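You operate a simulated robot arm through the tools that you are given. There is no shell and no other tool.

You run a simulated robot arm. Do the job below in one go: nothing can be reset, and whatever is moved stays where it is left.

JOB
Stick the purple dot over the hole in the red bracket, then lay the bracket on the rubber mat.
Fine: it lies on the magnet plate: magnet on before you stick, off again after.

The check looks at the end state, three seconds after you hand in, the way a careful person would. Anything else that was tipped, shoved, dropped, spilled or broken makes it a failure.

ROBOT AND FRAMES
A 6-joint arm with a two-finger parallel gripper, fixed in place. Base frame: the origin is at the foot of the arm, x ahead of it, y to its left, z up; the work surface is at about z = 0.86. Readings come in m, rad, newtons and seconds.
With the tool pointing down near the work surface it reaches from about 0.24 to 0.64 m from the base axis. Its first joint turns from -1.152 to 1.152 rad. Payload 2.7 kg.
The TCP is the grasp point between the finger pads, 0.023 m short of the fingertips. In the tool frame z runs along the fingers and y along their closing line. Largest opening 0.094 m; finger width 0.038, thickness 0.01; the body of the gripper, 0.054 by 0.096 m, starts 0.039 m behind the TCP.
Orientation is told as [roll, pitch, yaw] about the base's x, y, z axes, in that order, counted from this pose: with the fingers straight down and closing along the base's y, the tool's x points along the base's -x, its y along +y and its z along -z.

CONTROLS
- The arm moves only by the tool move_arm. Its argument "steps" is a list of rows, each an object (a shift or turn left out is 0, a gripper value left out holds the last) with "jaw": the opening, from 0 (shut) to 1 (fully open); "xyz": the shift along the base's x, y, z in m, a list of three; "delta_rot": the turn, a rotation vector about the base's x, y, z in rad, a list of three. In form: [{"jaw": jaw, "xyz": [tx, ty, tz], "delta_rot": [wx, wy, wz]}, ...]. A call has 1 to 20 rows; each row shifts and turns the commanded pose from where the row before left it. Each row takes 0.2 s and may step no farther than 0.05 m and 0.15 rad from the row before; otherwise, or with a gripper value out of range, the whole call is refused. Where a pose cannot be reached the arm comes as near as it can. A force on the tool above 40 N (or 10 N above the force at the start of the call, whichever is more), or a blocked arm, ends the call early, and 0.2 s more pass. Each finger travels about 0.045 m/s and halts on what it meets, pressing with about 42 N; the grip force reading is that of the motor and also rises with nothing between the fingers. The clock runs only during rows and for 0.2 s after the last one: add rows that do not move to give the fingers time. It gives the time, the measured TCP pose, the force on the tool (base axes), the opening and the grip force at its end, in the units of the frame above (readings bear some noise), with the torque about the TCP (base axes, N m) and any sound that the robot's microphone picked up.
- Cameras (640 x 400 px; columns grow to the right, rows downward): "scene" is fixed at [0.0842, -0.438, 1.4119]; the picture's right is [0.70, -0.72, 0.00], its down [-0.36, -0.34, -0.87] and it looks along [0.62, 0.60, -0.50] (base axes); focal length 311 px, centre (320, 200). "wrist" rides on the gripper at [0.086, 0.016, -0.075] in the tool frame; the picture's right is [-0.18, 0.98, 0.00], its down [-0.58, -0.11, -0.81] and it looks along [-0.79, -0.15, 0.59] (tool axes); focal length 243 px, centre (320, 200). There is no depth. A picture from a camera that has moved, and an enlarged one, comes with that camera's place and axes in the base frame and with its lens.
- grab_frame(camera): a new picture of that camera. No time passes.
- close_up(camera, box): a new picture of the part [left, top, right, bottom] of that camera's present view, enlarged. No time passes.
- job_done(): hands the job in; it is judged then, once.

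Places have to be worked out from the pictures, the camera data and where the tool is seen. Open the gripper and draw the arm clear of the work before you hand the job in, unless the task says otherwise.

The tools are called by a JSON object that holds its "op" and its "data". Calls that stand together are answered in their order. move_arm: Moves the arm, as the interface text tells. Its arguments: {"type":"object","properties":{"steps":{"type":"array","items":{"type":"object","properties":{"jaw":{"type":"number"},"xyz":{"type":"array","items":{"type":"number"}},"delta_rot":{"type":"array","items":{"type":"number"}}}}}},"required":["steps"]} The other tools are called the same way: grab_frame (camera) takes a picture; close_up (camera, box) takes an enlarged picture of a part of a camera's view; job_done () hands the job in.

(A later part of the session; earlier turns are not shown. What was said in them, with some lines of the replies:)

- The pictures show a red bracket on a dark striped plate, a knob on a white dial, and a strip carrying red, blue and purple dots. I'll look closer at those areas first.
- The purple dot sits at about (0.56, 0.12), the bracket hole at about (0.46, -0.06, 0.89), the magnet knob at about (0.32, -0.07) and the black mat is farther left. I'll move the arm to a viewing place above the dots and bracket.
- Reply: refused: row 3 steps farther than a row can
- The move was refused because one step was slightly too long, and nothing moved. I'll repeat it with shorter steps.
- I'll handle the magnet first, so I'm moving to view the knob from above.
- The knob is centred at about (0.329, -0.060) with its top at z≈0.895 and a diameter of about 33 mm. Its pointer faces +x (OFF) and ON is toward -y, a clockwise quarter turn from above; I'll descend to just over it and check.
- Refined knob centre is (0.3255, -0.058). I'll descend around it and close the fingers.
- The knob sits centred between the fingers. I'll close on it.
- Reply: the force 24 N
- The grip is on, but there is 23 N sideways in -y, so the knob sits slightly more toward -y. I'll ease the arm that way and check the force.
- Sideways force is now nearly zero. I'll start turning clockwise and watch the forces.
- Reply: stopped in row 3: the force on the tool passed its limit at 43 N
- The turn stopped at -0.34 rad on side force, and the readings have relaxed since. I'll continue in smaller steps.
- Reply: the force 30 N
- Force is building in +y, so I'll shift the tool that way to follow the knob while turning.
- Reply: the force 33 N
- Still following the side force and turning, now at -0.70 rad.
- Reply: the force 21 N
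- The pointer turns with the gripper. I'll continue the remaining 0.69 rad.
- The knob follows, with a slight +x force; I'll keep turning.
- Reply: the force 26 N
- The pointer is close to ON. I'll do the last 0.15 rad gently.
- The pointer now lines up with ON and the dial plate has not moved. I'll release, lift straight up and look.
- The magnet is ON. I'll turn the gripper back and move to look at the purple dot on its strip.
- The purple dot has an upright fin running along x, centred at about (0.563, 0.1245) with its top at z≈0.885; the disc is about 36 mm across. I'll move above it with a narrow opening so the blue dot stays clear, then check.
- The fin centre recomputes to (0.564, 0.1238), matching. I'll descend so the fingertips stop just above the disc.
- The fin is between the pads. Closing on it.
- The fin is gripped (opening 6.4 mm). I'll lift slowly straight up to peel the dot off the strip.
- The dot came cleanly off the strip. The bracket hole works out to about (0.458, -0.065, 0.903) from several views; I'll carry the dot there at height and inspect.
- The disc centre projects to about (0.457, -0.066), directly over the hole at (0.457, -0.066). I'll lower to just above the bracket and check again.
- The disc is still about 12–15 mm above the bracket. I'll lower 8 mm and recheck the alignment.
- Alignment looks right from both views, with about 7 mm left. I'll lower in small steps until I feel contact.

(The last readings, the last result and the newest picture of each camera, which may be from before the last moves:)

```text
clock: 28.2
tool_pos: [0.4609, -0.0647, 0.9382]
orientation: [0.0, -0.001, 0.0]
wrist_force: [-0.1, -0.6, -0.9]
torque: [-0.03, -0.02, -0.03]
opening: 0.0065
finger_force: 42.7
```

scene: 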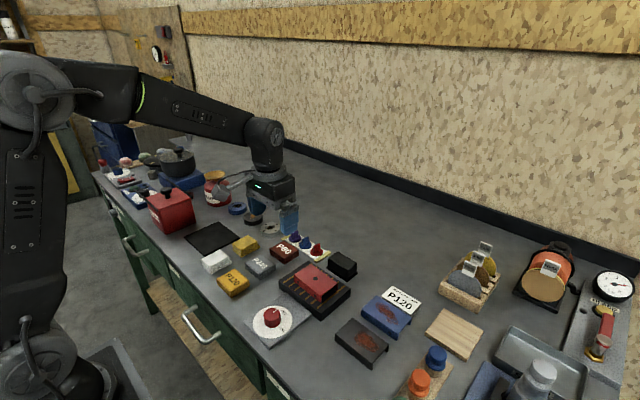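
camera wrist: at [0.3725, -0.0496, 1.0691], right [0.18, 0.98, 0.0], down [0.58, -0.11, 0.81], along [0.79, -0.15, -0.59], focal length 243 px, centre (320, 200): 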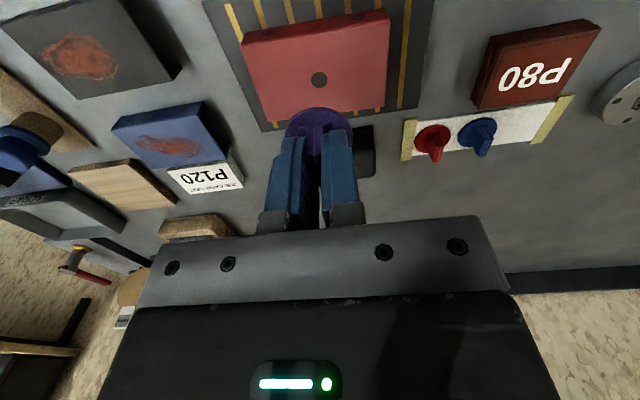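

No contact yet at z≈0.938. I'll continue in 1 mm steps.

{"op": "move_arm", "data": {"steps": [{"xyz": [0, 0, -0.001]}, {"xyz": [0, 0, -0.001]}, {}]}}

{"op": "close_up", "data": {"camera": "scene", "box": [276, 250, 356, 300]}}

```text
clock: 29.0
tool_pos: [0.4591, -0.0656, 0.9375]
orientation: [0.002, -0.002, 0.0]
wrist_force: [-11.4, 2.9, 25.4]
torque: [0.06, 0.39, 0.0]
opening: 0.0067
finger_force: 41.7
```

```text
8.00 times, centred on (316, 275) of scene
camera zoom: at [0.0835, -0.4379, 1.412], right [0.7, -0.72, 0.0], down [-0.36, -0.34, -0.87], along [0.62, 0.6, -0.5], focal length 2486 px, centre (352, -400)
```

zoom: 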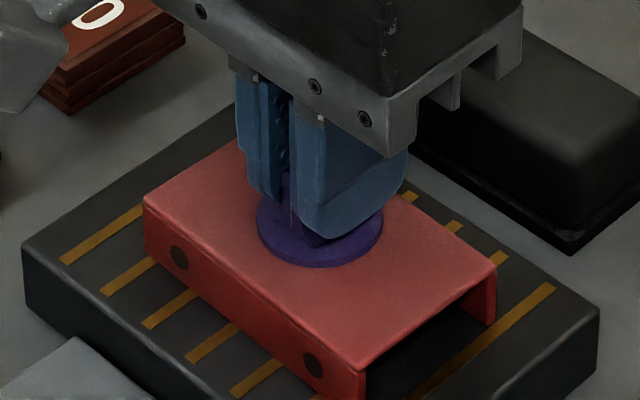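

Contact is made at about 25 N. I'll hold the press for a second, then open, lift straight up and look.

{"op": "move_arm", "data": {"steps": [{}, {}, {}, {}, {"jaw": 0.3}, {}, {}, {"xyz": [0, 0, 0.01]}, {"xyz": [0, 0, 0.03]}, {"xyz": [0, 0, 0.04]}, {}]}}

{"op": "grab_frame", "data": {"camera": "wrist"}}

{"op": "close_up", "data": {"camera": "scene", "box": [276, 250, 356, 300]}}

```text
clock: 31.4
tool_pos: [0.46, -0.0653, 1.0145]
orientation: [0.003, 0.001, 0.001]
wrist_force: [0.0, -0.7, 0.9]
torque: [-0.01, 0.03, -0.02]
opening: 0.0281
finger_force: 0.1
```

```text
taken
camera wrist: at [0.374, -0.0483, 1.09], right [0.18, 0.98, 0.0], down [0.58, -0.11, 0.81], along [0.79, -0.15, -0.59], focal length 243 px, centre (320, 200)
```

wrist: 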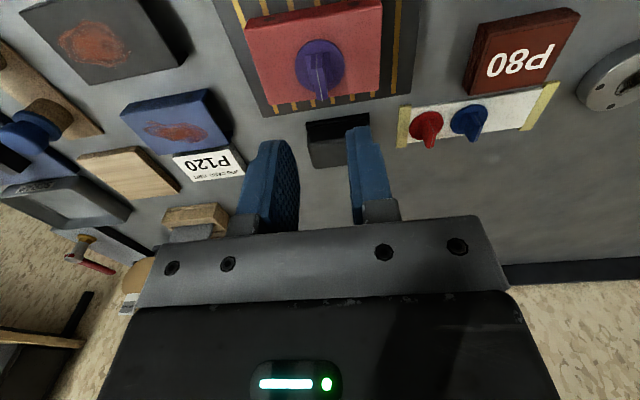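

```text
8.00 times, centred on (316, 275) of scene
camera zoom: at [0.0842, -0.438, 1.4119], right [0.7, -0.72, 0.0], down [-0.36, -0.34, -0.87], along [0.62, 0.6, -0.5], focal length 2486 px, centre (352, -400)
```

zoom: 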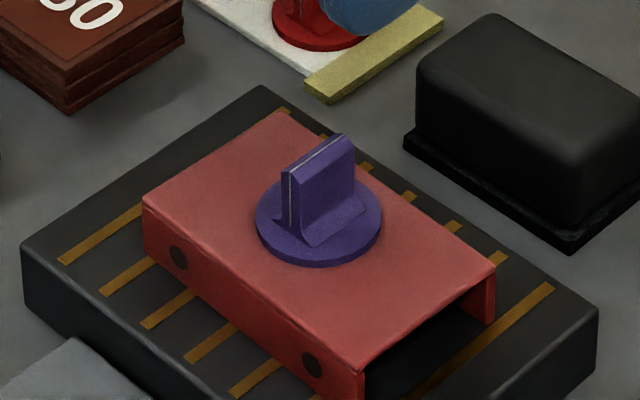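

The dot stands on the bracket. I'll measure its position relative to the hole place from the wrist camera.

{"op": "close_up", "data": {"camera": "wrist", "box": [240, 10, 400, 110]}}

{"op": "close_up", "data": {"camera": "scene", "box": [170, 210, 330, 310]}}

```text
4.00 times, centred on (320, 60) of wrist
camera zoom: at [0.374, -0.0483, 1.09], right [0.18, 0.98, 0.0], down [0.58, -0.11, 0.81], along [0.79, -0.15, -0.59], focal length 970 px, centre (320, 760)
```

zoom: 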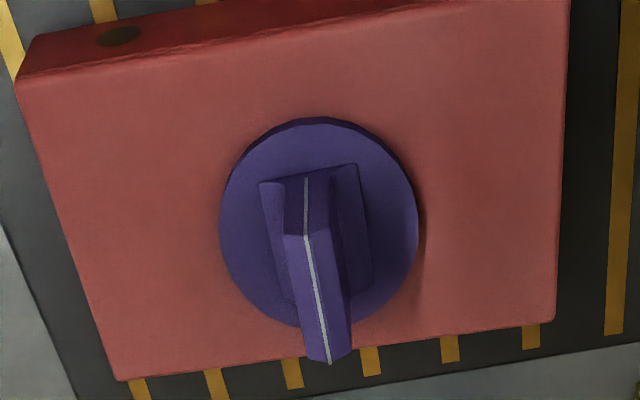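

```text
4.00 times, centred on (250, 260) of scene
camera zoom: at [0.0842, -0.438, 1.4119], right [0.7, -0.72, 0.0], down [-0.36, -0.34, -0.87], along [0.62, 0.6, -0.5], focal length 1243 px, centre (600, -40)
```

zoom: 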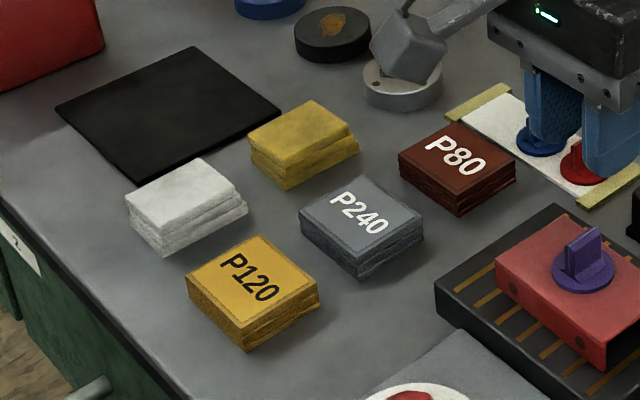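

The dot covers the hole (centre within about 2–3 mm of it, with roughly 9 mm margin). Next is the magnet OFF: from the earlier forces, the knob's centre is really about (0.3335, -0.060), so I'll go above it.

{"op": "move_arm", "data": {"steps": [{"jaw": 0.65, "xyz": [-0.0422, 0.0017, 0]}, {"xyz": [-0.0422, 0.0015, 0]}, {"xyz": [-0.0421, 0.0015, 0]}, {"xyz": [0, 0, -0.035]}, {"xyz": [0, 0, -0.025]}, {}]}}

{"op": "grab_frame", "data": {"camera": "wrist"}}

{"op": "close_up", "data": {"camera": "wrist", "box": [240, 60, 400, 160]}}

```text
clock: 32.8
tool_pos: [0.334, -0.0611, 0.9549]
orientation: [0.003, -0.001, 0.001]
wrist_force: [-0.2, 0.4, -0.7]
torque: [-0.03, 0.02, 0.02]
opening: 0.061
finger_force: 0.0
```

```text
taken
camera wrist: at [0.2473, -0.0441, 1.0286], right [0.18, 0.98, 0.0], down [0.58, -0.11, 0.81], along [0.79, -0.15, -0.59], focal length 243 px, centre (320, 200)
```

wrist: 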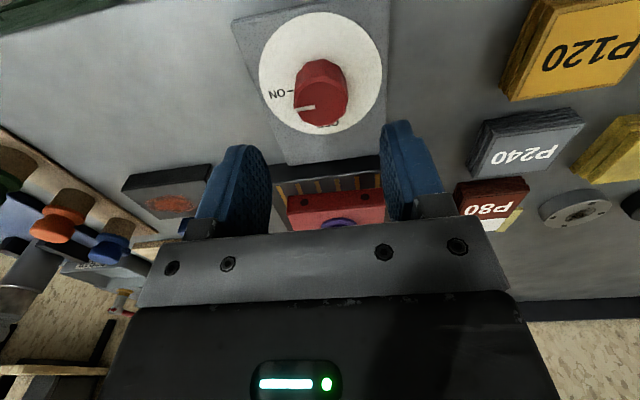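

```text
4.00 times, centred on (320, 110) of wrist
camera zoom: at [0.2473, -0.0441, 1.0286], right [0.18, 0.98, 0.0], down [0.58, -0.11, 0.81], along [0.79, -0.15, -0.59], focal length 970 px, centre (320, 560)
```

zoom: 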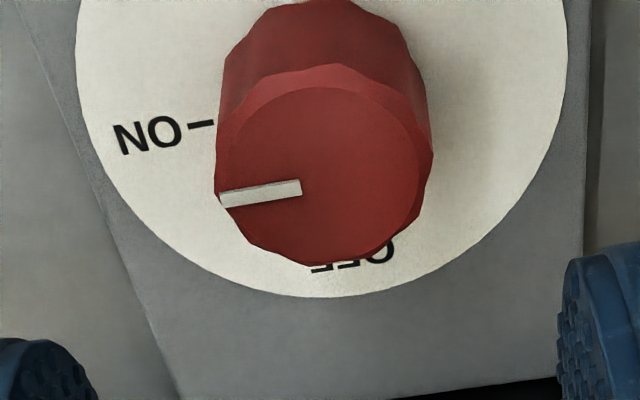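

The pointer is at ON and the knob is centred under the gripper. I'll descend, grip and check the side force.

{"op": "move_arm", "data": {"steps": [{"xyz": [0, 0, -0.03]}, {"xyz": [0, 0, -0.0265]}, {}, {"jaw": 0}, {}, {}, {}]}}

{"op": "close_up", "data": {"camera": "wrist", "box": [240, 90, 400, 190]}}

```text
clock: 34.4
tool_pos: [0.3324, -0.0597, 0.8985]
orientation: [0.001, 0.0, 0.0]
wrist_force: [1.3, -19.1, -9.2]
torque: [-0.83, -0.48, 0.02]
opening: 0.033
finger_force: 45.3
```

```text
4.00 times, centred on (320, 140) of wrist
camera zoom: at [0.247, -0.0434, 0.9725], right [0.18, 0.98, 0.0], down [0.58, -0.11, 0.81], along [0.79, -0.15, -0.59], focal length 970 px, centre (320, 440)
```

zoom: 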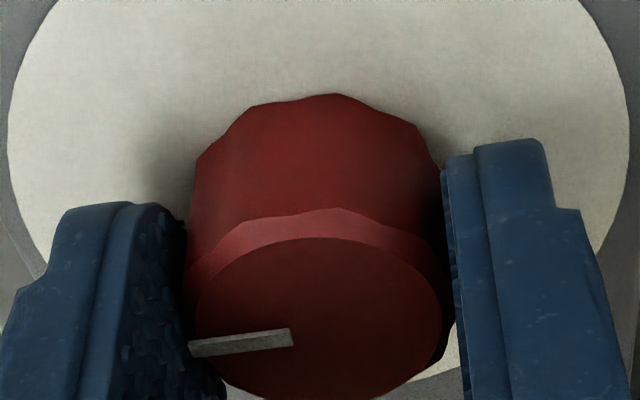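

Grip is good, with -19 N in y. I'll relieve it and begin turning counter-clockwise toward OFF.

{"op": "move_arm", "data": {"steps": [{"xyz": [0, -0.0012, -0.0003]}, {}, {"delta_rot": [0, 0, 0.06]}, {"delta_rot": [0, 0, 0.06]}, {"delta_rot": [0, 0, 0.06]}, {}]}}

```text
clock: 35.8
tool_pos: [0.3325, -0.0592, 0.8975]
orientation: [0.004, -0.001, 0.182]
wrist_force: [5.7, 9.5, -22.6]
torque: [0.21, -0.49, 0.01]
opening: 0.0329
finger_force: 44.6
```

{"op": "move_arm", "data": {"steps": [{"xyz": [0.0003, 0.0005, -0.001]}, {"delta_rot": [0, 0, 0.06]}, {"delta_rot": [0, 0, 0.06]}, {"delta_rot": [0, 0, 0.06]}, {"delta_rot": [0, 0, 0.06]}, {}]}}

```text
clock: 37.2
tool_pos: [0.3325, -0.0606, 0.8978]
orientation: [0.003, 0.001, 0.423]
wrist_force: [-9.3, 23.1, 22.6]
torque: [-0.23, 1.24, -0.03]
opening: 0.033
finger_force: 44.9
```

The turn is following well; I'll correct for the +y and +z force and continue.

{"op": "move_arm", "data": {"steps": [{"xyz": [-0.0004, 0.0012, 0.001]}, {"delta_rot": [0, 0, 0.06]}, {"delta_rot": [0, 0, 0.06]}, {"delta_rot": [0, 0, 0.06]}, {"delta_rot": [0, 0, 0.06]}, {}]}}

```text
clock: 38.6
tool_pos: [0.3337, -0.0592, 0.8973]
orientation: [0.001, 0.0, 0.661]
wrist_force: [-6.6, -2.2, 8.1]
torque: [-0.32, -0.52, 0.02]
opening: 0.0327
finger_force: 44.8
```

{"op": "move_arm", "data": {"steps": [{"xyz": [-0.0003, 0, 0.0004]}, {"delta_rot": [0, 0, 0.06]}, {"delta_rot": [0, 0, 0.06]}, {"delta_rot": [0, 0, 0.06]}, {"delta_rot": [0, 0, 0.06]}, {}]}}

{"op": "grab_frame", "data": {"camera": "wrist"}}

```text
clock: 40.0
tool_pos: [0.3318, -0.0594, 0.8977]
orientation: [0.005, 0.002, 0.903]
wrist_force: [-5.5, -1.1, -15.3]
torque: [0.36, -0.98, 0.01]
opening: 0.0328
finger_force: 45.3
```

```text
taken
camera wrist: at [0.2672, -0.1168, 0.9726], right [-0.66, 0.75, 0.0], down [0.45, 0.39, 0.8], along [0.61, 0.53, -0.59], focal length 243 px, centre (320, 200)
```

wrist: 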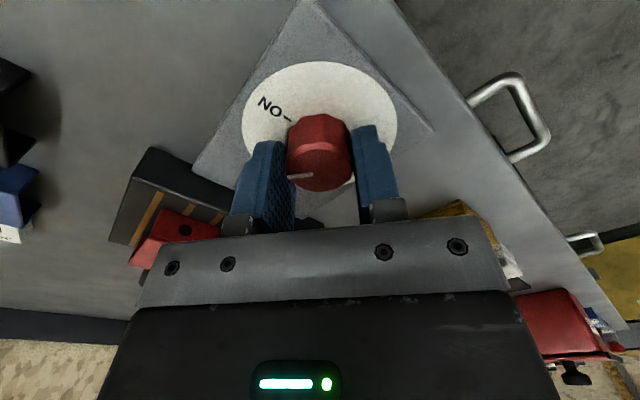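

The pointer rotates with the gripper, now about 52° round. I'll continue toward OFF.

{"op": "move_arm", "data": {"steps": [{"xyz": [-0.0002, 0, -0.0005]}, {"delta_rot": [0, 0, 0.06]}, {"delta_rot": [0, 0, 0.06]}, {"delta_rot": [0, 0, 0.06]}, {"delta_rot": [0, 0, 0.06]}, {}]}}

```text
clock: 41.4
tool_pos: [0.3335, -0.0589, 0.8985]
orientation: [0.005, 0.002, 1.14]
wrist_force: [-1.8, 4.8, -36.4]
torque: [-0.22, -0.39, -0.03]
opening: 0.0333
finger_force: 45.3
```

There is -36 N in z, so I'll lower slightly to relieve it before turning on.

{"op": "move_arm", "data": {"steps": [{"xyz": [0, 0.0002, -0.0012]}, {}]}}

```text
clock: 42.0
tool_pos: [0.3321, -0.0599, 0.8982]
orientation: [0.002, 0.0, 1.142]
wrist_force: [-13.8, 8.2, 10.4]
torque: [-0.41, 0.86, 0.01]
opening: 0.0326
finger_force: 45.3
```

{"op": "move_arm", "data": {"steps": [{"xyz": [-0.0006, 0.0003, 0.0003]}, {"delta_rot": [0, 0, 0.06]}, {"delta_rot": [0, 0, 0.06]}, {"delta_rot": [0, 0, 0.06]}, {}]}}

```text
clock: 43.2
tool_pos: [0.3321, -0.0588, 0.8975]
orientation: [-0.002, 0.002, 1.322]
wrist_force: [-10.0, -11.2, 29.1]
torque: [-0.56, 0.39, 0.0]
opening: 0.0329
finger_force: 44.9
```

{"op": "move_arm", "data": {"steps": [{"xyz": [-0.0005, -0.0004, 0.001]}, {"delta_rot": [0, 0, 0.06]}, {"delta_rot": [0, 0, 0.06]}, {"delta_rot": [0, 0, 0.06]}, {}]}}

```text
clock: 44.4
tool_pos: [0.3326, -0.0586, 0.8973]
orientation: [0.002, -0.003, 1.501]
wrist_force: [18.5, -6.5, -29.7]
torque: [0.15, -0.52, 0.06]
opening: 0.0331
finger_force: 45.3
```

{"op": "move_arm", "data": {"steps": [{"xyz": [0.0008, -0.0002, -0.0008]}, {"delta_rot": [0, 0, 0.04]}, {"delta_rot": [0, 0, 0.04]}, {}]}}

{"op": "grab_frame", "data": {"camera": "wrist"}}

{"op": "close_up", "data": {"camera": "scene", "box": [232, 290, 312, 340]}}

```text
clock: 45.4
tool_pos: [0.3324, -0.0598, 0.8972]
orientation: [0.004, 0.001, 1.582]
wrist_force: [3.4, -6.7, -3.4]
torque: [0.44, -0.31, -0.59]
opening: 0.033
finger_force: 44.9
```

```text
taken
camera wrist: at [0.3176, -0.1453, 0.9725], right [-0.98, 0.17, 0.0], down [0.11, 0.58, 0.81], along [0.14, 0.79, -0.59], focal length 243 px, centre (320, 200)
```

wrist: 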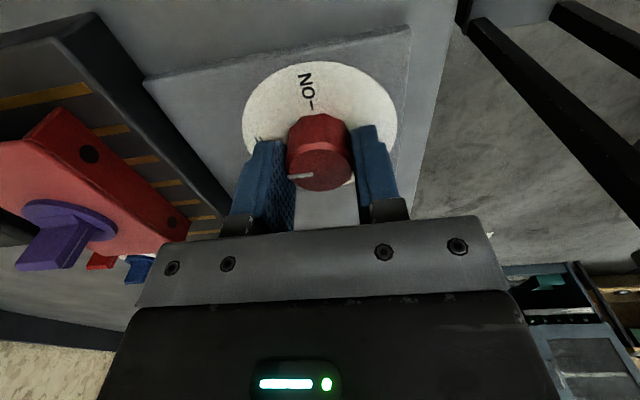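

```text
8.00 times, centred on (272, 315) of scene
camera zoom: at [0.0843, -0.4382, 1.4118], right [0.7, -0.72, 0.0], down [-0.36, -0.34, -0.87], along [0.62, 0.6, -0.5], focal length 2486 px, centre (704, -720)
```

zoom: 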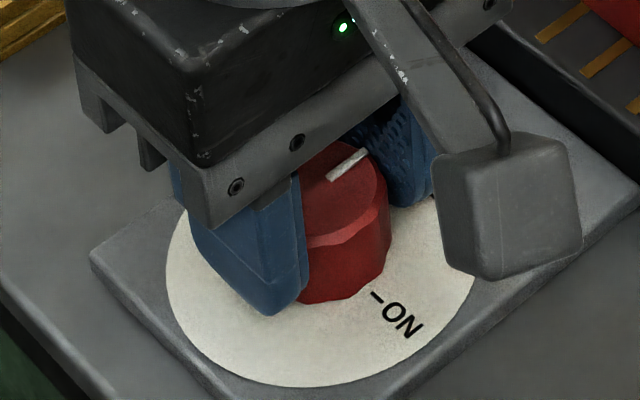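

The pointer is back exactly where it started (OFF), and a torque of -0.59 N·m marks the end stop. I'll release and lift clear.

{"op": "move_arm", "data": {"steps": [{"jaw": 0.55}, {}, {}, {"xyz": [0, 0, 0.04]}, {"xyz": [0, 0, 0.05]}, {"xyz": [0, 0, 0.03]}, {}]}}

{"op": "close_up", "data": {"camera": "scene", "box": [232, 250, 392, 350]}}

{"op": "grab_frame", "data": {"camera": "wrist"}}

```text
clock: 47.0
tool_pos: [0.3323, -0.0574, 1.0184]
orientation: [0.001, 0.0, 1.582]
wrist_force: [-0.4, 0.4, -0.1]
torque: [0.01, -0.02, -0.03]
opening: 0.052
finger_force: 0.1
```

```text
4.00 times, centred on (312, 300) of scene
camera zoom: at [0.0842, -0.438, 1.4119], right [0.7, -0.72, 0.0], down [-0.36, -0.34, -0.87], along [0.62, 0.6, -0.5], focal length 1243 px, centre (352, -200)
```

zoom: 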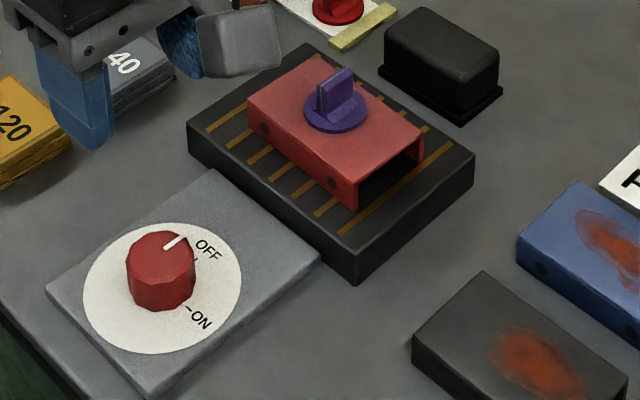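

```text
taken
camera wrist: at [0.3177, -0.1436, 1.093], right [-0.98, 0.17, 0.0], down [0.1, 0.58, 0.81], along [0.14, 0.79, -0.59], focal length 243 px, centre (320, 200)
```

wrist: 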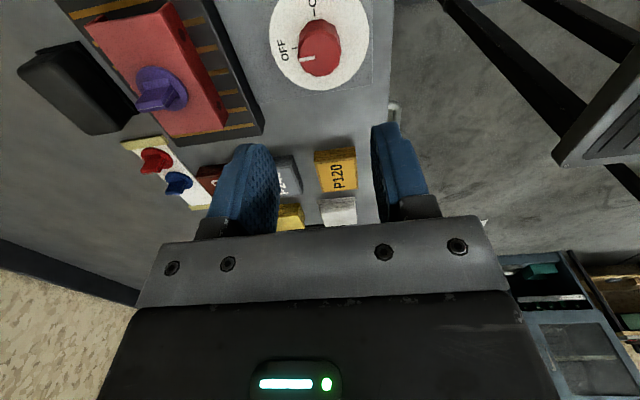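

Magnet is OFF with the dot still on. I'll move over the bracket centre (0.4574, -0.0655), align to its slight yaw (about -0.05 rad) and open wide enough for its 55 mm width.

{"op": "move_arm", "data": {"steps": [{"jaw": 0.85, "xyz": [0.042, -0.003, 0], "delta_rot": [0, 0, -0.03]}, {"xyz": [0.042, -0.003, 0], "delta_rot": [0, 0, -0.03]}, {"xyz": [0.041, -0.0025, 0]}, {}, {}]}}

{"op": "grab_frame", "data": {"camera": "wrist"}}

{"op": "close_up", "data": {"camera": "wrist", "box": [220, 0, 420, 125]}}

```text
clock: 48.2
tool_pos: [0.4563, -0.0667, 1.021]
orientation: [0.001, 0.001, 1.521]
wrist_force: [-0.4, 0.3, 0.6]
torque: [0.01, -0.02, 0.01]
opening: 0.0797
finger_force: 0.0
```

```text
taken
camera wrist: at [0.4369, -0.1523, 1.0956], right [-0.97, 0.23, 0.0], down [0.14, 0.58, 0.81], along [0.19, 0.78, -0.59], focal length 243 px, centre (320, 200)
```

wrist: 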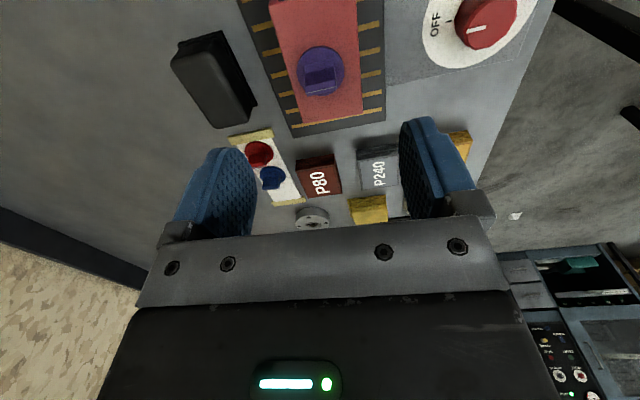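

```text
3.20 times, centred on (320, 62) of wrist
camera zoom: at [0.4369, -0.1523, 1.0956], right [-0.97, 0.23, 0.0], down [0.14, 0.58, 0.81], along [0.19, 0.78, -0.59], focal length 776 px, centre (320, 640)
```

zoom: 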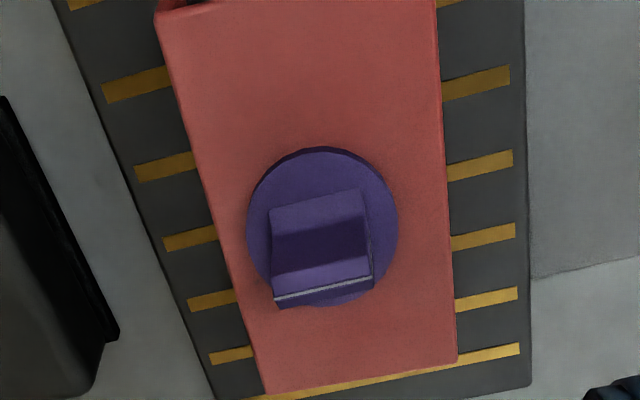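

The bracket centre recomputes to about (0.4563, -0.0655) with yaw -0.05, so the gripper is aligned. I'll descend partway and check the clearance to the flanges and fin.

{"op": "move_arm", "data": {"steps": [{"xyz": [-0.0007, 0.0015, -0.04]}, {"xyz": [0, 0, -0.04]}, {"xyz": [0, 0, -0.01]}, {}]}}

{"op": "grab_frame", "data": {"camera": "wrist"}}

{"op": "close_up", "data": {"camera": "scene", "box": [252, 235, 380, 315]}}

```text
clock: 49.2
tool_pos: [0.4551, -0.0675, 0.9272]
orientation: [0.001, 0.001, 1.522]
wrist_force: [0.0, 0.3, 0.6]
torque: [-0.02, -0.01, 0.0]
opening: 0.0799
finger_force: 0.0
```

```text
taken
camera wrist: at [0.4355, -0.1523, 1.0017], right [-0.97, 0.23, 0.0], down [0.14, 0.58, 0.81], along [0.19, 0.78, -0.59], focal length 243 px, centre (320, 200)
```

wrist: 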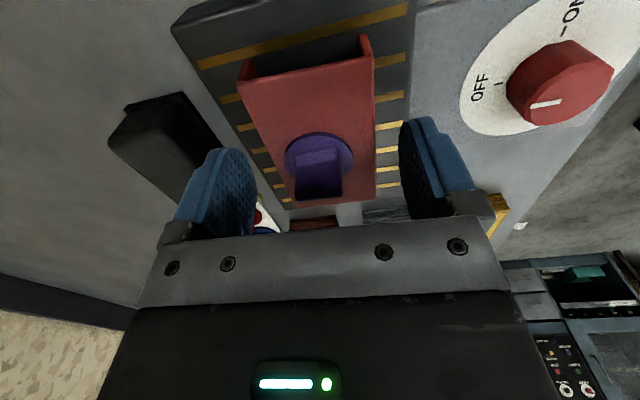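

```text
5.00 times, centred on (316, 275) of scene
camera zoom: at [0.0842, -0.438, 1.4119], right [0.7, -0.72, 0.0], down [-0.36, -0.34, -0.87], along [0.62, 0.6, -0.5], focal length 1554 px, centre (340, -175)
```

zoom: 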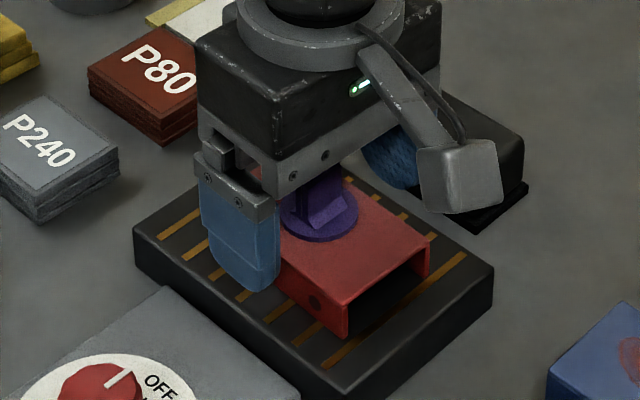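

Clearances look fine on both sides. I'll go down another 17 mm, keeping the fingertips above the plate, then close.

{"op": "move_arm", "data": {"steps": [{"xyz": [0, 0, -0.01]}, {"xyz": [0, 0, -0.007]}, {}]}}

{"op": "grab_frame", "data": {"camera": "wrist"}}

{"op": "close_up", "data": {"camera": "scene", "box": [252, 235, 380, 315]}}

```text
clock: 50.0
tool_pos: [0.4568, -0.0664, 0.9094]
orientation: [0.002, -0.002, 1.522]
wrist_force: [-0.4, 0.0, -1.5]
torque: [-0.01, 0.01, 0.0]
opening: 0.0801
finger_force: 0.1
```

```text
taken
camera wrist: at [0.4367, -0.1519, 0.9847], right [-0.97, 0.23, 0.0], down [0.14, 0.58, 0.81], along [0.19, 0.78, -0.59], focal length 243 px, centre (320, 200)
```

wrist: 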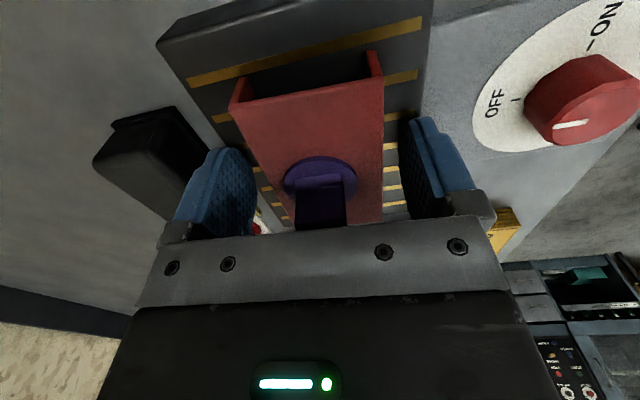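

```text
5.00 times, centred on (316, 275) of scene
camera zoom: at [0.0842, -0.438, 1.4119], right [0.7, -0.72, 0.0], down [-0.36, -0.34, -0.87], along [0.62, 0.6, -0.5], focal length 1554 px, centre (340, -175)
```

zoom: 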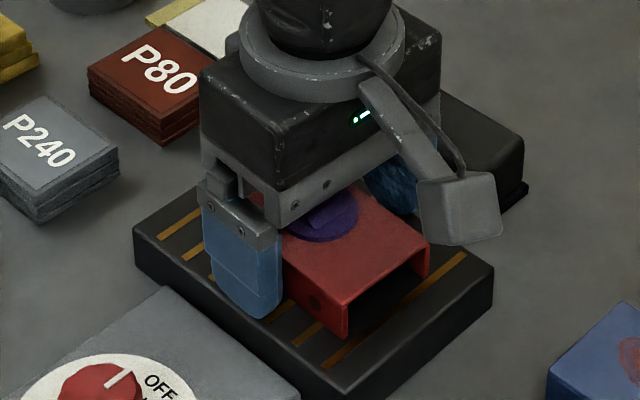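

No contact so far and both pads flank the flanges. Closing on the bracket.

{"op": "move_arm", "data": {"steps": [{"jaw": 0}, {}, {}, {}]}}

{"op": "grab_frame", "data": {"camera": "wrist"}}

```text
clock: 51.0
tool_pos: [0.4561, -0.0664, 0.9112]
orientation: [0.003, -0.001, 1.523]
wrist_force: [-0.3, 0.4, 0.3]
torque: [-0.03, 0.03, 0.01]
opening: 0.0547
finger_force: 41.9
```

```text
taken
camera wrist: at [0.4366, -0.1519, 0.9847], right [-0.97, 0.23, 0.0], down [0.14, 0.58, 0.81], along [0.19, 0.78, -0.59], focal length 243 px, centre (320, 200)
```

wrist: 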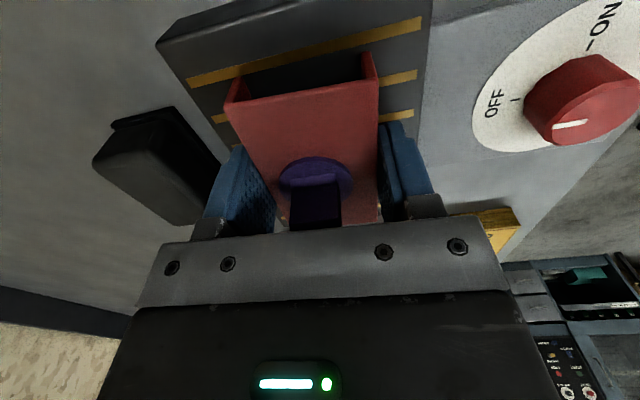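

The bracket is gripped at 54.7 mm opening with no side load. I'll lift straight up slowly.

{"op": "move_arm", "data": {"steps": [{"xyz": [0, 0, 0.004]}, {"xyz": [0, 0, 0.006]}, {"xyz": [0, 0, 0.02]}, {"xyz": [0, 0, 0.03]}, {"xyz": [0, 0, 0.03]}, {}]}}

{"op": "grab_frame", "data": {"camera": "scene"}}

{"op": "grab_frame", "data": {"camera": "wrist"}}

```text
clock: 52.4
tool_pos: [0.4552, -0.0669, 1.0017]
orientation: [0.004, 0.001, 1.523]
wrist_force: [0.3, 0.3, -2.6]
torque: [0.01, -0.02, -0.01]
opening: 0.0548
finger_force: 42.2
```

```text
taken
```

scene: 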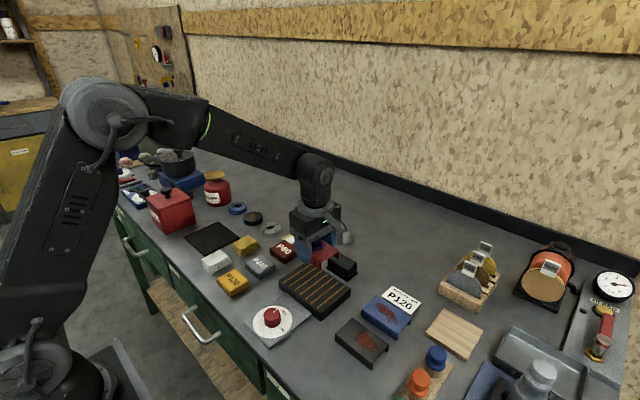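

```text
taken
camera wrist: at [0.4359, -0.1513, 1.0762], right [-0.97, 0.23, 0.0], down [0.14, 0.58, 0.81], along [0.19, 0.78, -0.59], focal length 243 px, centre (320, 200)
```

wrist: 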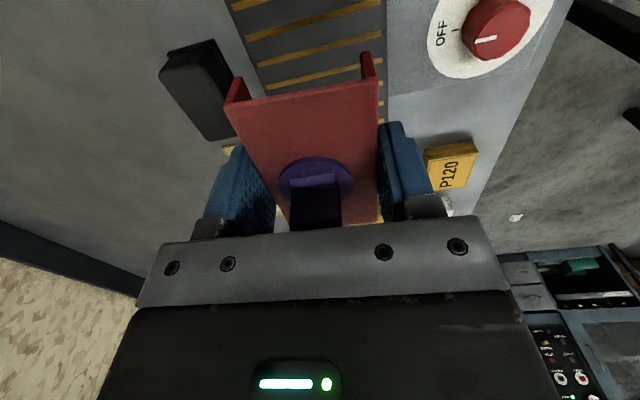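

The bracket is lifted with the dot on it, and everything else is undisturbed. I'll carry it at height toward the mat, whose centre I compute as about (0.397, 0.308).

{"op": "move_arm", "data": {"steps": [{"xyz": [-0.0065, 0.04, 0.005]}, {"xyz": [-0.0065, 0.0417, 0.005]}, {"xyz": [-0.0065, 0.0417, 0], "delta_rot": [0, 0, 0.02]}, {"xyz": [-0.0065, 0.0417, 0], "delta_rot": [0, 0, 0.02]}, {"xyz": [-0.0065, 0.0417, 0]}, {"xyz": [-0.0065, 0.0417, 0]}, {"xyz": [-0.0065, 0.0417, 0]}, {"xyz": [-0.0065, 0.0417, 0]}, {"xyz": [-0.0065, 0.042, 0]}, {}]}}

{"op": "grab_frame", "data": {"camera": "scene"}}

{"op": "grab_frame", "data": {"camera": "wrist"}}

{"op": "close_up", "data": {"camera": "scene", "box": [140, 180, 268, 260]}}

```text
clock: 54.6
tool_pos: [0.3959, 0.3098, 1.0084]
orientation: [0.004, -0.001, 1.561]
wrist_force: [0.5, 0.1, -2.4]
torque: [-0.01, -0.01, 0.01]
opening: 0.0547
finger_force: 41.8
```

```text
taken
```

scene: 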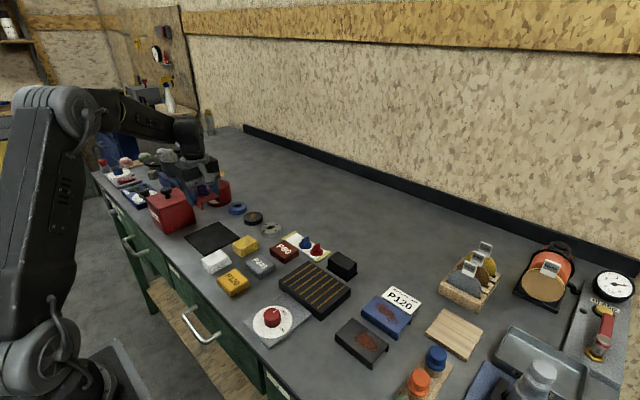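

```text
taken
camera wrist: at [0.3806, 0.2239, 1.0831], right [-0.98, 0.19, 0.0], down [0.12, 0.58, 0.81], along [0.15, 0.79, -0.59], focal length 243 px, centre (320, 200)
```

wrist: 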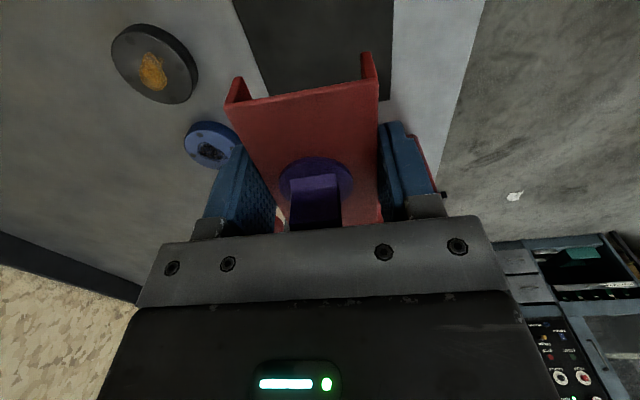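

```text
5.00 times, centred on (204, 220) of scene
camera zoom: at [0.0842, -0.438, 1.4119], right [0.7, -0.72, 0.0], down [-0.36, -0.34, -0.87], along [0.62, 0.6, -0.5], focal length 1554 px, centre (900, 100)
```

zoom: 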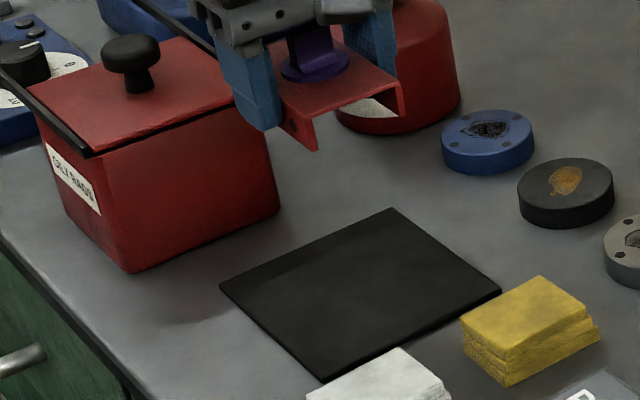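

The mat measures x 0.339–0.454, y 0.243–0.370, so the bracket is centred over it. I'll lower to a little above the mat and check.

{"op": "move_arm", "data": {"steps": [{"xyz": [0.001, -0.002, -0.03]}, {"xyz": [0, 0, -0.03]}, {"xyz": [0, 0, -0.03]}, {"xyz": [0, 0, -0.012]}, {}]}}

{"op": "close_up", "data": {"camera": "scene", "box": [140, 180, 268, 260]}}

{"op": "grab_frame", "data": {"camera": "wrist"}}

```text
clock: 55.8
tool_pos: [0.3991, 0.3063, 0.9064]
orientation: [0.002, -0.001, 1.562]
wrist_force: [0.1, 0.1, -2.1]
torque: [0.0, -0.04, -0.01]
opening: 0.0551
finger_force: 42.4
```

```text
5.00 times, centred on (204, 220) of scene
camera zoom: at [0.0842, -0.438, 1.4119], right [0.7, -0.72, 0.0], down [-0.36, -0.34, -0.87], along [0.62, 0.6, -0.5], focal length 1554 px, centre (900, 100)
```

zoom: 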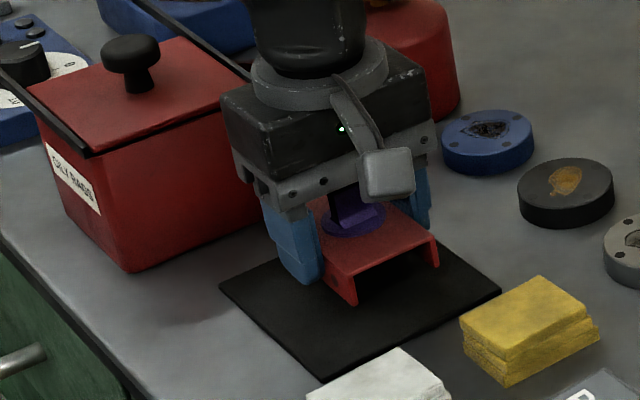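

```text
taken
camera wrist: at [0.383, 0.2206, 0.9826], right [-0.98, 0.19, 0.0], down [0.12, 0.58, 0.81], along [0.15, 0.79, -0.59], focal length 243 px, centre (320, 200)
```

wrist: 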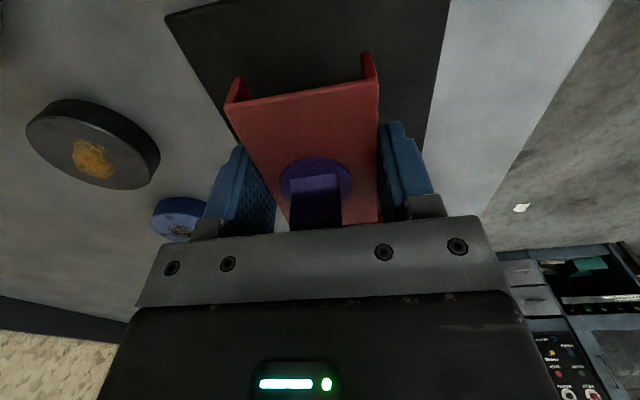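

The bracket is over the middle of the mat. I'll lower in small steps until I feel contact.

{"op": "move_arm", "data": {"steps": [{"xyz": [0, 0, -0.005]}, {"xyz": [0, 0, -0.004]}, {"xyz": [0, 0, -0.003]}, {}]}}

```text
clock: 56.8
tool_pos: [0.3999, 0.3059, 0.8963]
orientation: [0.003, -0.001, 1.56]
wrist_force: [0.0, 0.2, -2.6]
torque: [-0.03, -0.03, 0.0]
opening: 0.0548
finger_force: 41.8
```

{"op": "move_arm", "data": {"steps": [{"xyz": [0, 0, -0.0015]}, {"xyz": [0, 0, -0.0015]}, {}]}}

{"op": "close_up", "data": {"camera": "scene", "box": [180, 205, 260, 255]}}

```text
clock: 57.6
tool_pos: [0.3989, 0.3065, 0.8938]
orientation: [0.001, -0.002, 1.561]
wrist_force: [-0.2, -0.7, -2.0]
torque: [0.04, -0.03, -0.02]
opening: 0.0549
finger_force: 42.0
```

```text
8.00 times, centred on (220, 230) of scene
camera zoom: at [0.0842, -0.438, 1.4119], right [0.7, -0.72, 0.0], down [-0.36, -0.34, -0.87], along [0.62, 0.6, -0.5], focal length 2486 px, centre (1120, -40)
```

zoom: 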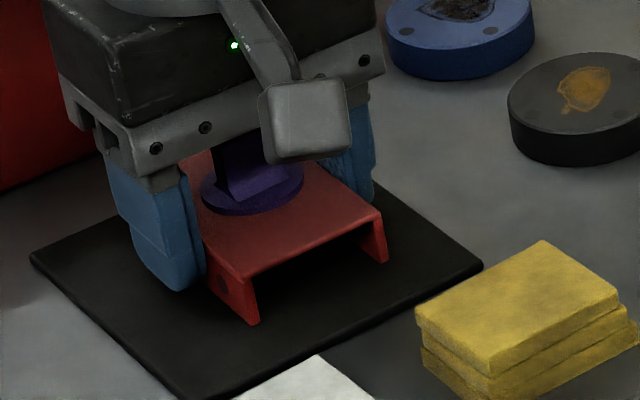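

Nearly touching, but no contact force yet. I'll continue in 1 mm steps.

{"op": "move_arm", "data": {"steps": [{"xyz": [0, 0, -0.001]}, {"xyz": [0, 0, -0.001]}, {}]}}

```text
clock: 58.4
tool_pos: [0.3994, 0.3047, 0.8913]
orientation: [0.002, 0.001, 1.562]
wrist_force: [-0.2, -0.5, -3.2]
torque: [0.02, -0.01, -0.02]
opening: 0.0547
finger_force: 42.2
```

{"op": "move_arm", "data": {"steps": [{"xyz": [0, 0, -0.001]}, {"xyz": [0, 0, -0.001]}, {}]}}

{"op": "close_up", "data": {"camera": "scene", "box": [180, 205, 260, 255]}}

```text
clock: 59.2
tool_pos: [0.398, 0.3069, 0.8897]
orientation: [0.003, -0.001, 1.563]
wrist_force: [0.5, -0.8, -1.6]
torque: [-0.02, -0.03, 0.0]
opening: 0.0548
finger_force: 42.0
```

```text
8.00 times, centred on (220, 230) of scene
camera zoom: at [0.0842, -0.438, 1.4119], right [0.7, -0.72, 0.0], down [-0.36, -0.34, -0.87], along [0.62, 0.6, -0.5], focal length 2486 px, centre (1120, -40)
```

zoom: 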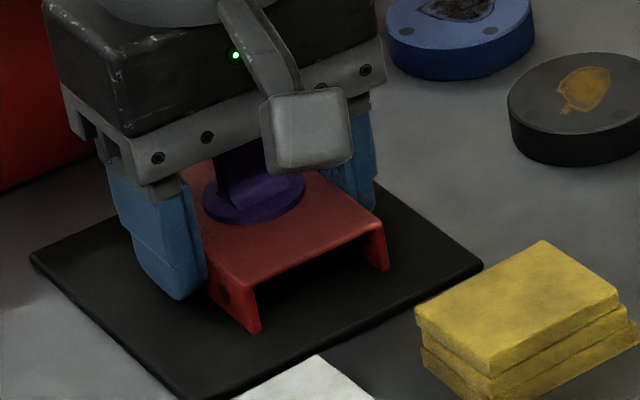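

Still carrying the weight with no contact. I'll keep going in steps of under 1 mm.

{"op": "move_arm", "data": {"steps": [{"xyz": [0, 0, -0.0008]}, {"xyz": [0, 0, -0.0008]}, {}]}}

```text
clock: 60.0
tool_pos: [0.3997, 0.3064, 0.889]
orientation: [0.004, 0.0, 1.561]
wrist_force: [-7.5, -0.5, 17.3]
torque: [-0.89, 0.36, -0.32]
opening: 0.0547
finger_force: 41.8
```

Contact at about 17 N: the bracket is on the mat. I'll open the fingers and lift straight up.

{"op": "move_arm", "data": {"steps": [{"xyz": [0, 0, 0.0004]}, {"jaw": 0.8}, {}, {}, {"xyz": [0, 0, 0.01]}, {"xyz": [0, 0, 0.03]}, {"xyz": [0, 0, 0.05]}, {"xyz": [0, 0, 0.04]}, {}]}}

{"op": "grab_frame", "data": {"camera": "wrist"}}

{"op": "close_up", "data": {"camera": "scene", "box": [140, 180, 268, 260]}}

```text
clock: 62.0
tool_pos: [0.3991, 0.3057, 1.0207]
orientation: [0.001, 0.001, 1.562]
wrist_force: [0.6, 0.1, 0.0]
torque: [0.01, -0.02, 0.0]
opening: 0.0753
finger_force: 0.0
```

```text
taken
camera wrist: at [0.383, 0.2202, 1.0947], right [-0.98, 0.19, 0.0], down [0.12, 0.58, 0.81], along [0.15, 0.79, -0.59], focal length 243 px, centre (320, 200)
```

wrist: 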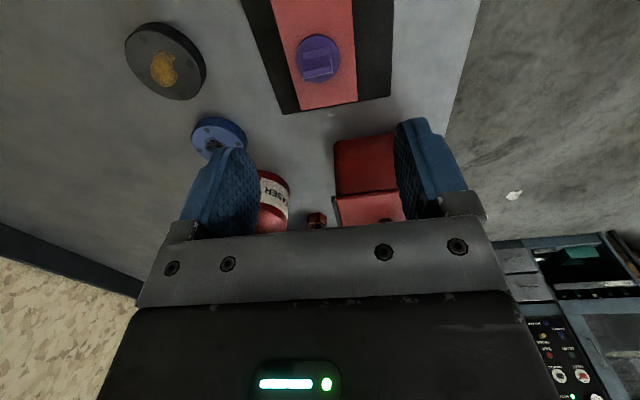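

```text
5.00 times, centred on (204, 220) of scene
camera zoom: at [0.0842, -0.438, 1.4119], right [0.7, -0.72, 0.0], down [-0.36, -0.34, -0.87], along [0.62, 0.6, -0.5], focal length 1554 px, centre (900, 100)
```

zoom: 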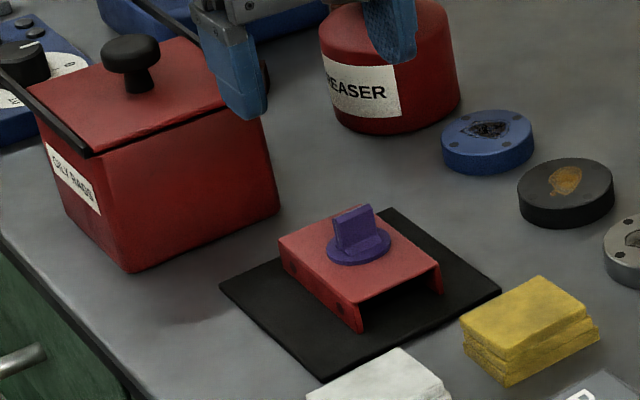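

The bracket lies flat within the mat with the purple dot over its hole. I'll raise the arm and draw it clear, then take a last look.

{"op": "move_arm", "data": {"steps": [{"jaw": 1, "xyz": [0, 0, 0.05]}, {"xyz": [0, 0, 0.05]}, {"xyz": [0, -0.04, 0.02]}, {"xyz": [0, -0.045, 0]}, {"xyz": [0, -0.045, 0]}, {"xyz": [0, -0.045, 0]}, {"xyz": [0, -0.045, 0]}, {"xyz": [0, -0.045, 0]}, {}]}}

{"op": "grab_frame", "data": {"camera": "scene"}}

{"op": "close_up", "data": {"camera": "scene", "box": [164, 205, 260, 265]}}

{"op": "close_up", "data": {"camera": "scene", "box": [230, 225, 390, 345]}}

```text
clock: 64.0
tool_pos: [0.3989, 0.0397, 1.1379]
orientation: [0.002, 0.001, 1.563]
wrist_force: [0.2, -0.2, 0.5]
torque: [0.01, 0.0, -0.01]
opening: 0.0941
finger_force: 0.1
```

```text
taken
```

scene: 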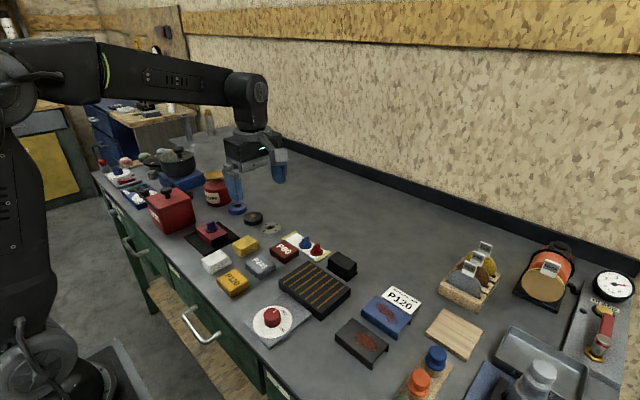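

```text
6.67 times, centred on (212, 235) of scene
camera zoom: at [0.0841, -0.438, 1.4119], right [0.7, -0.72, 0.0], down [-0.36, -0.34, -0.87], along [0.62, 0.6, -0.5], focal length 2072 px, centre (1040, -33)
```

zoom: 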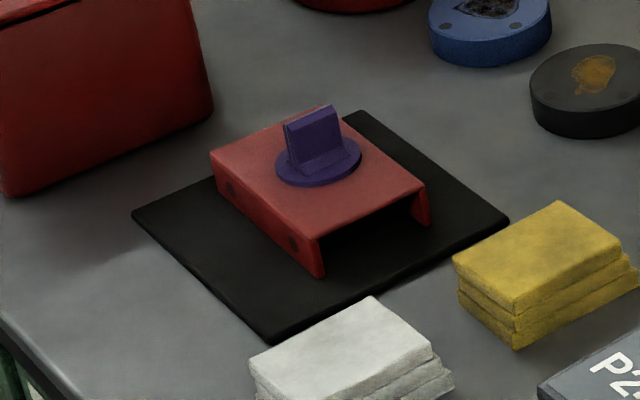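

```text
3.33 times, centred on (310, 285) of scene
camera zoom: at [0.0841, -0.438, 1.4119], right [0.7, -0.72, 0.0], down [-0.36, -0.34, -0.87], along [0.62, 0.6, -0.5], focal length 1036 px, centre (353, -83)
```

zoom: 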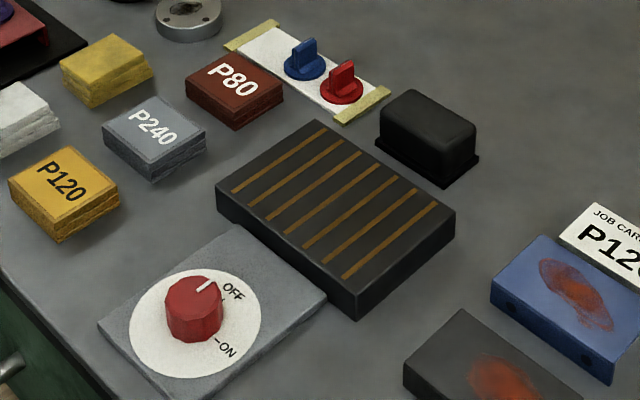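

The bracket lies on the mat with the purple dot over the hole, the magnet is OFF, nothing else has moved, and the open gripper is clear. Handing in.

{"op": "job_done", "data": {}}

```text
The job is handed in.
```

The purple dot is stuck over the hole in the red bracket, and the bracket is lying on the rubber mat.

- **Dot:** I peeled it off its strip and pressed it on with about 25 N. Its centre is about 2–4 mm off the hole's centre, and it still overlaps the hole by roughly 9 mm on the tightest side.
- **Magnet:** I turned it on before sticking the dot and back off afterwards. The knob's pointer is back at OFF, where it started.
- **Bracket:** It lies flat and fully inside the mat. The dot stayed on through the move.
- **Everything else:** The final pictures show nothing else shifted or tipped. The gripper is open and the arm is clear of the work.

The job is handed in. I haven't seen the check's result.
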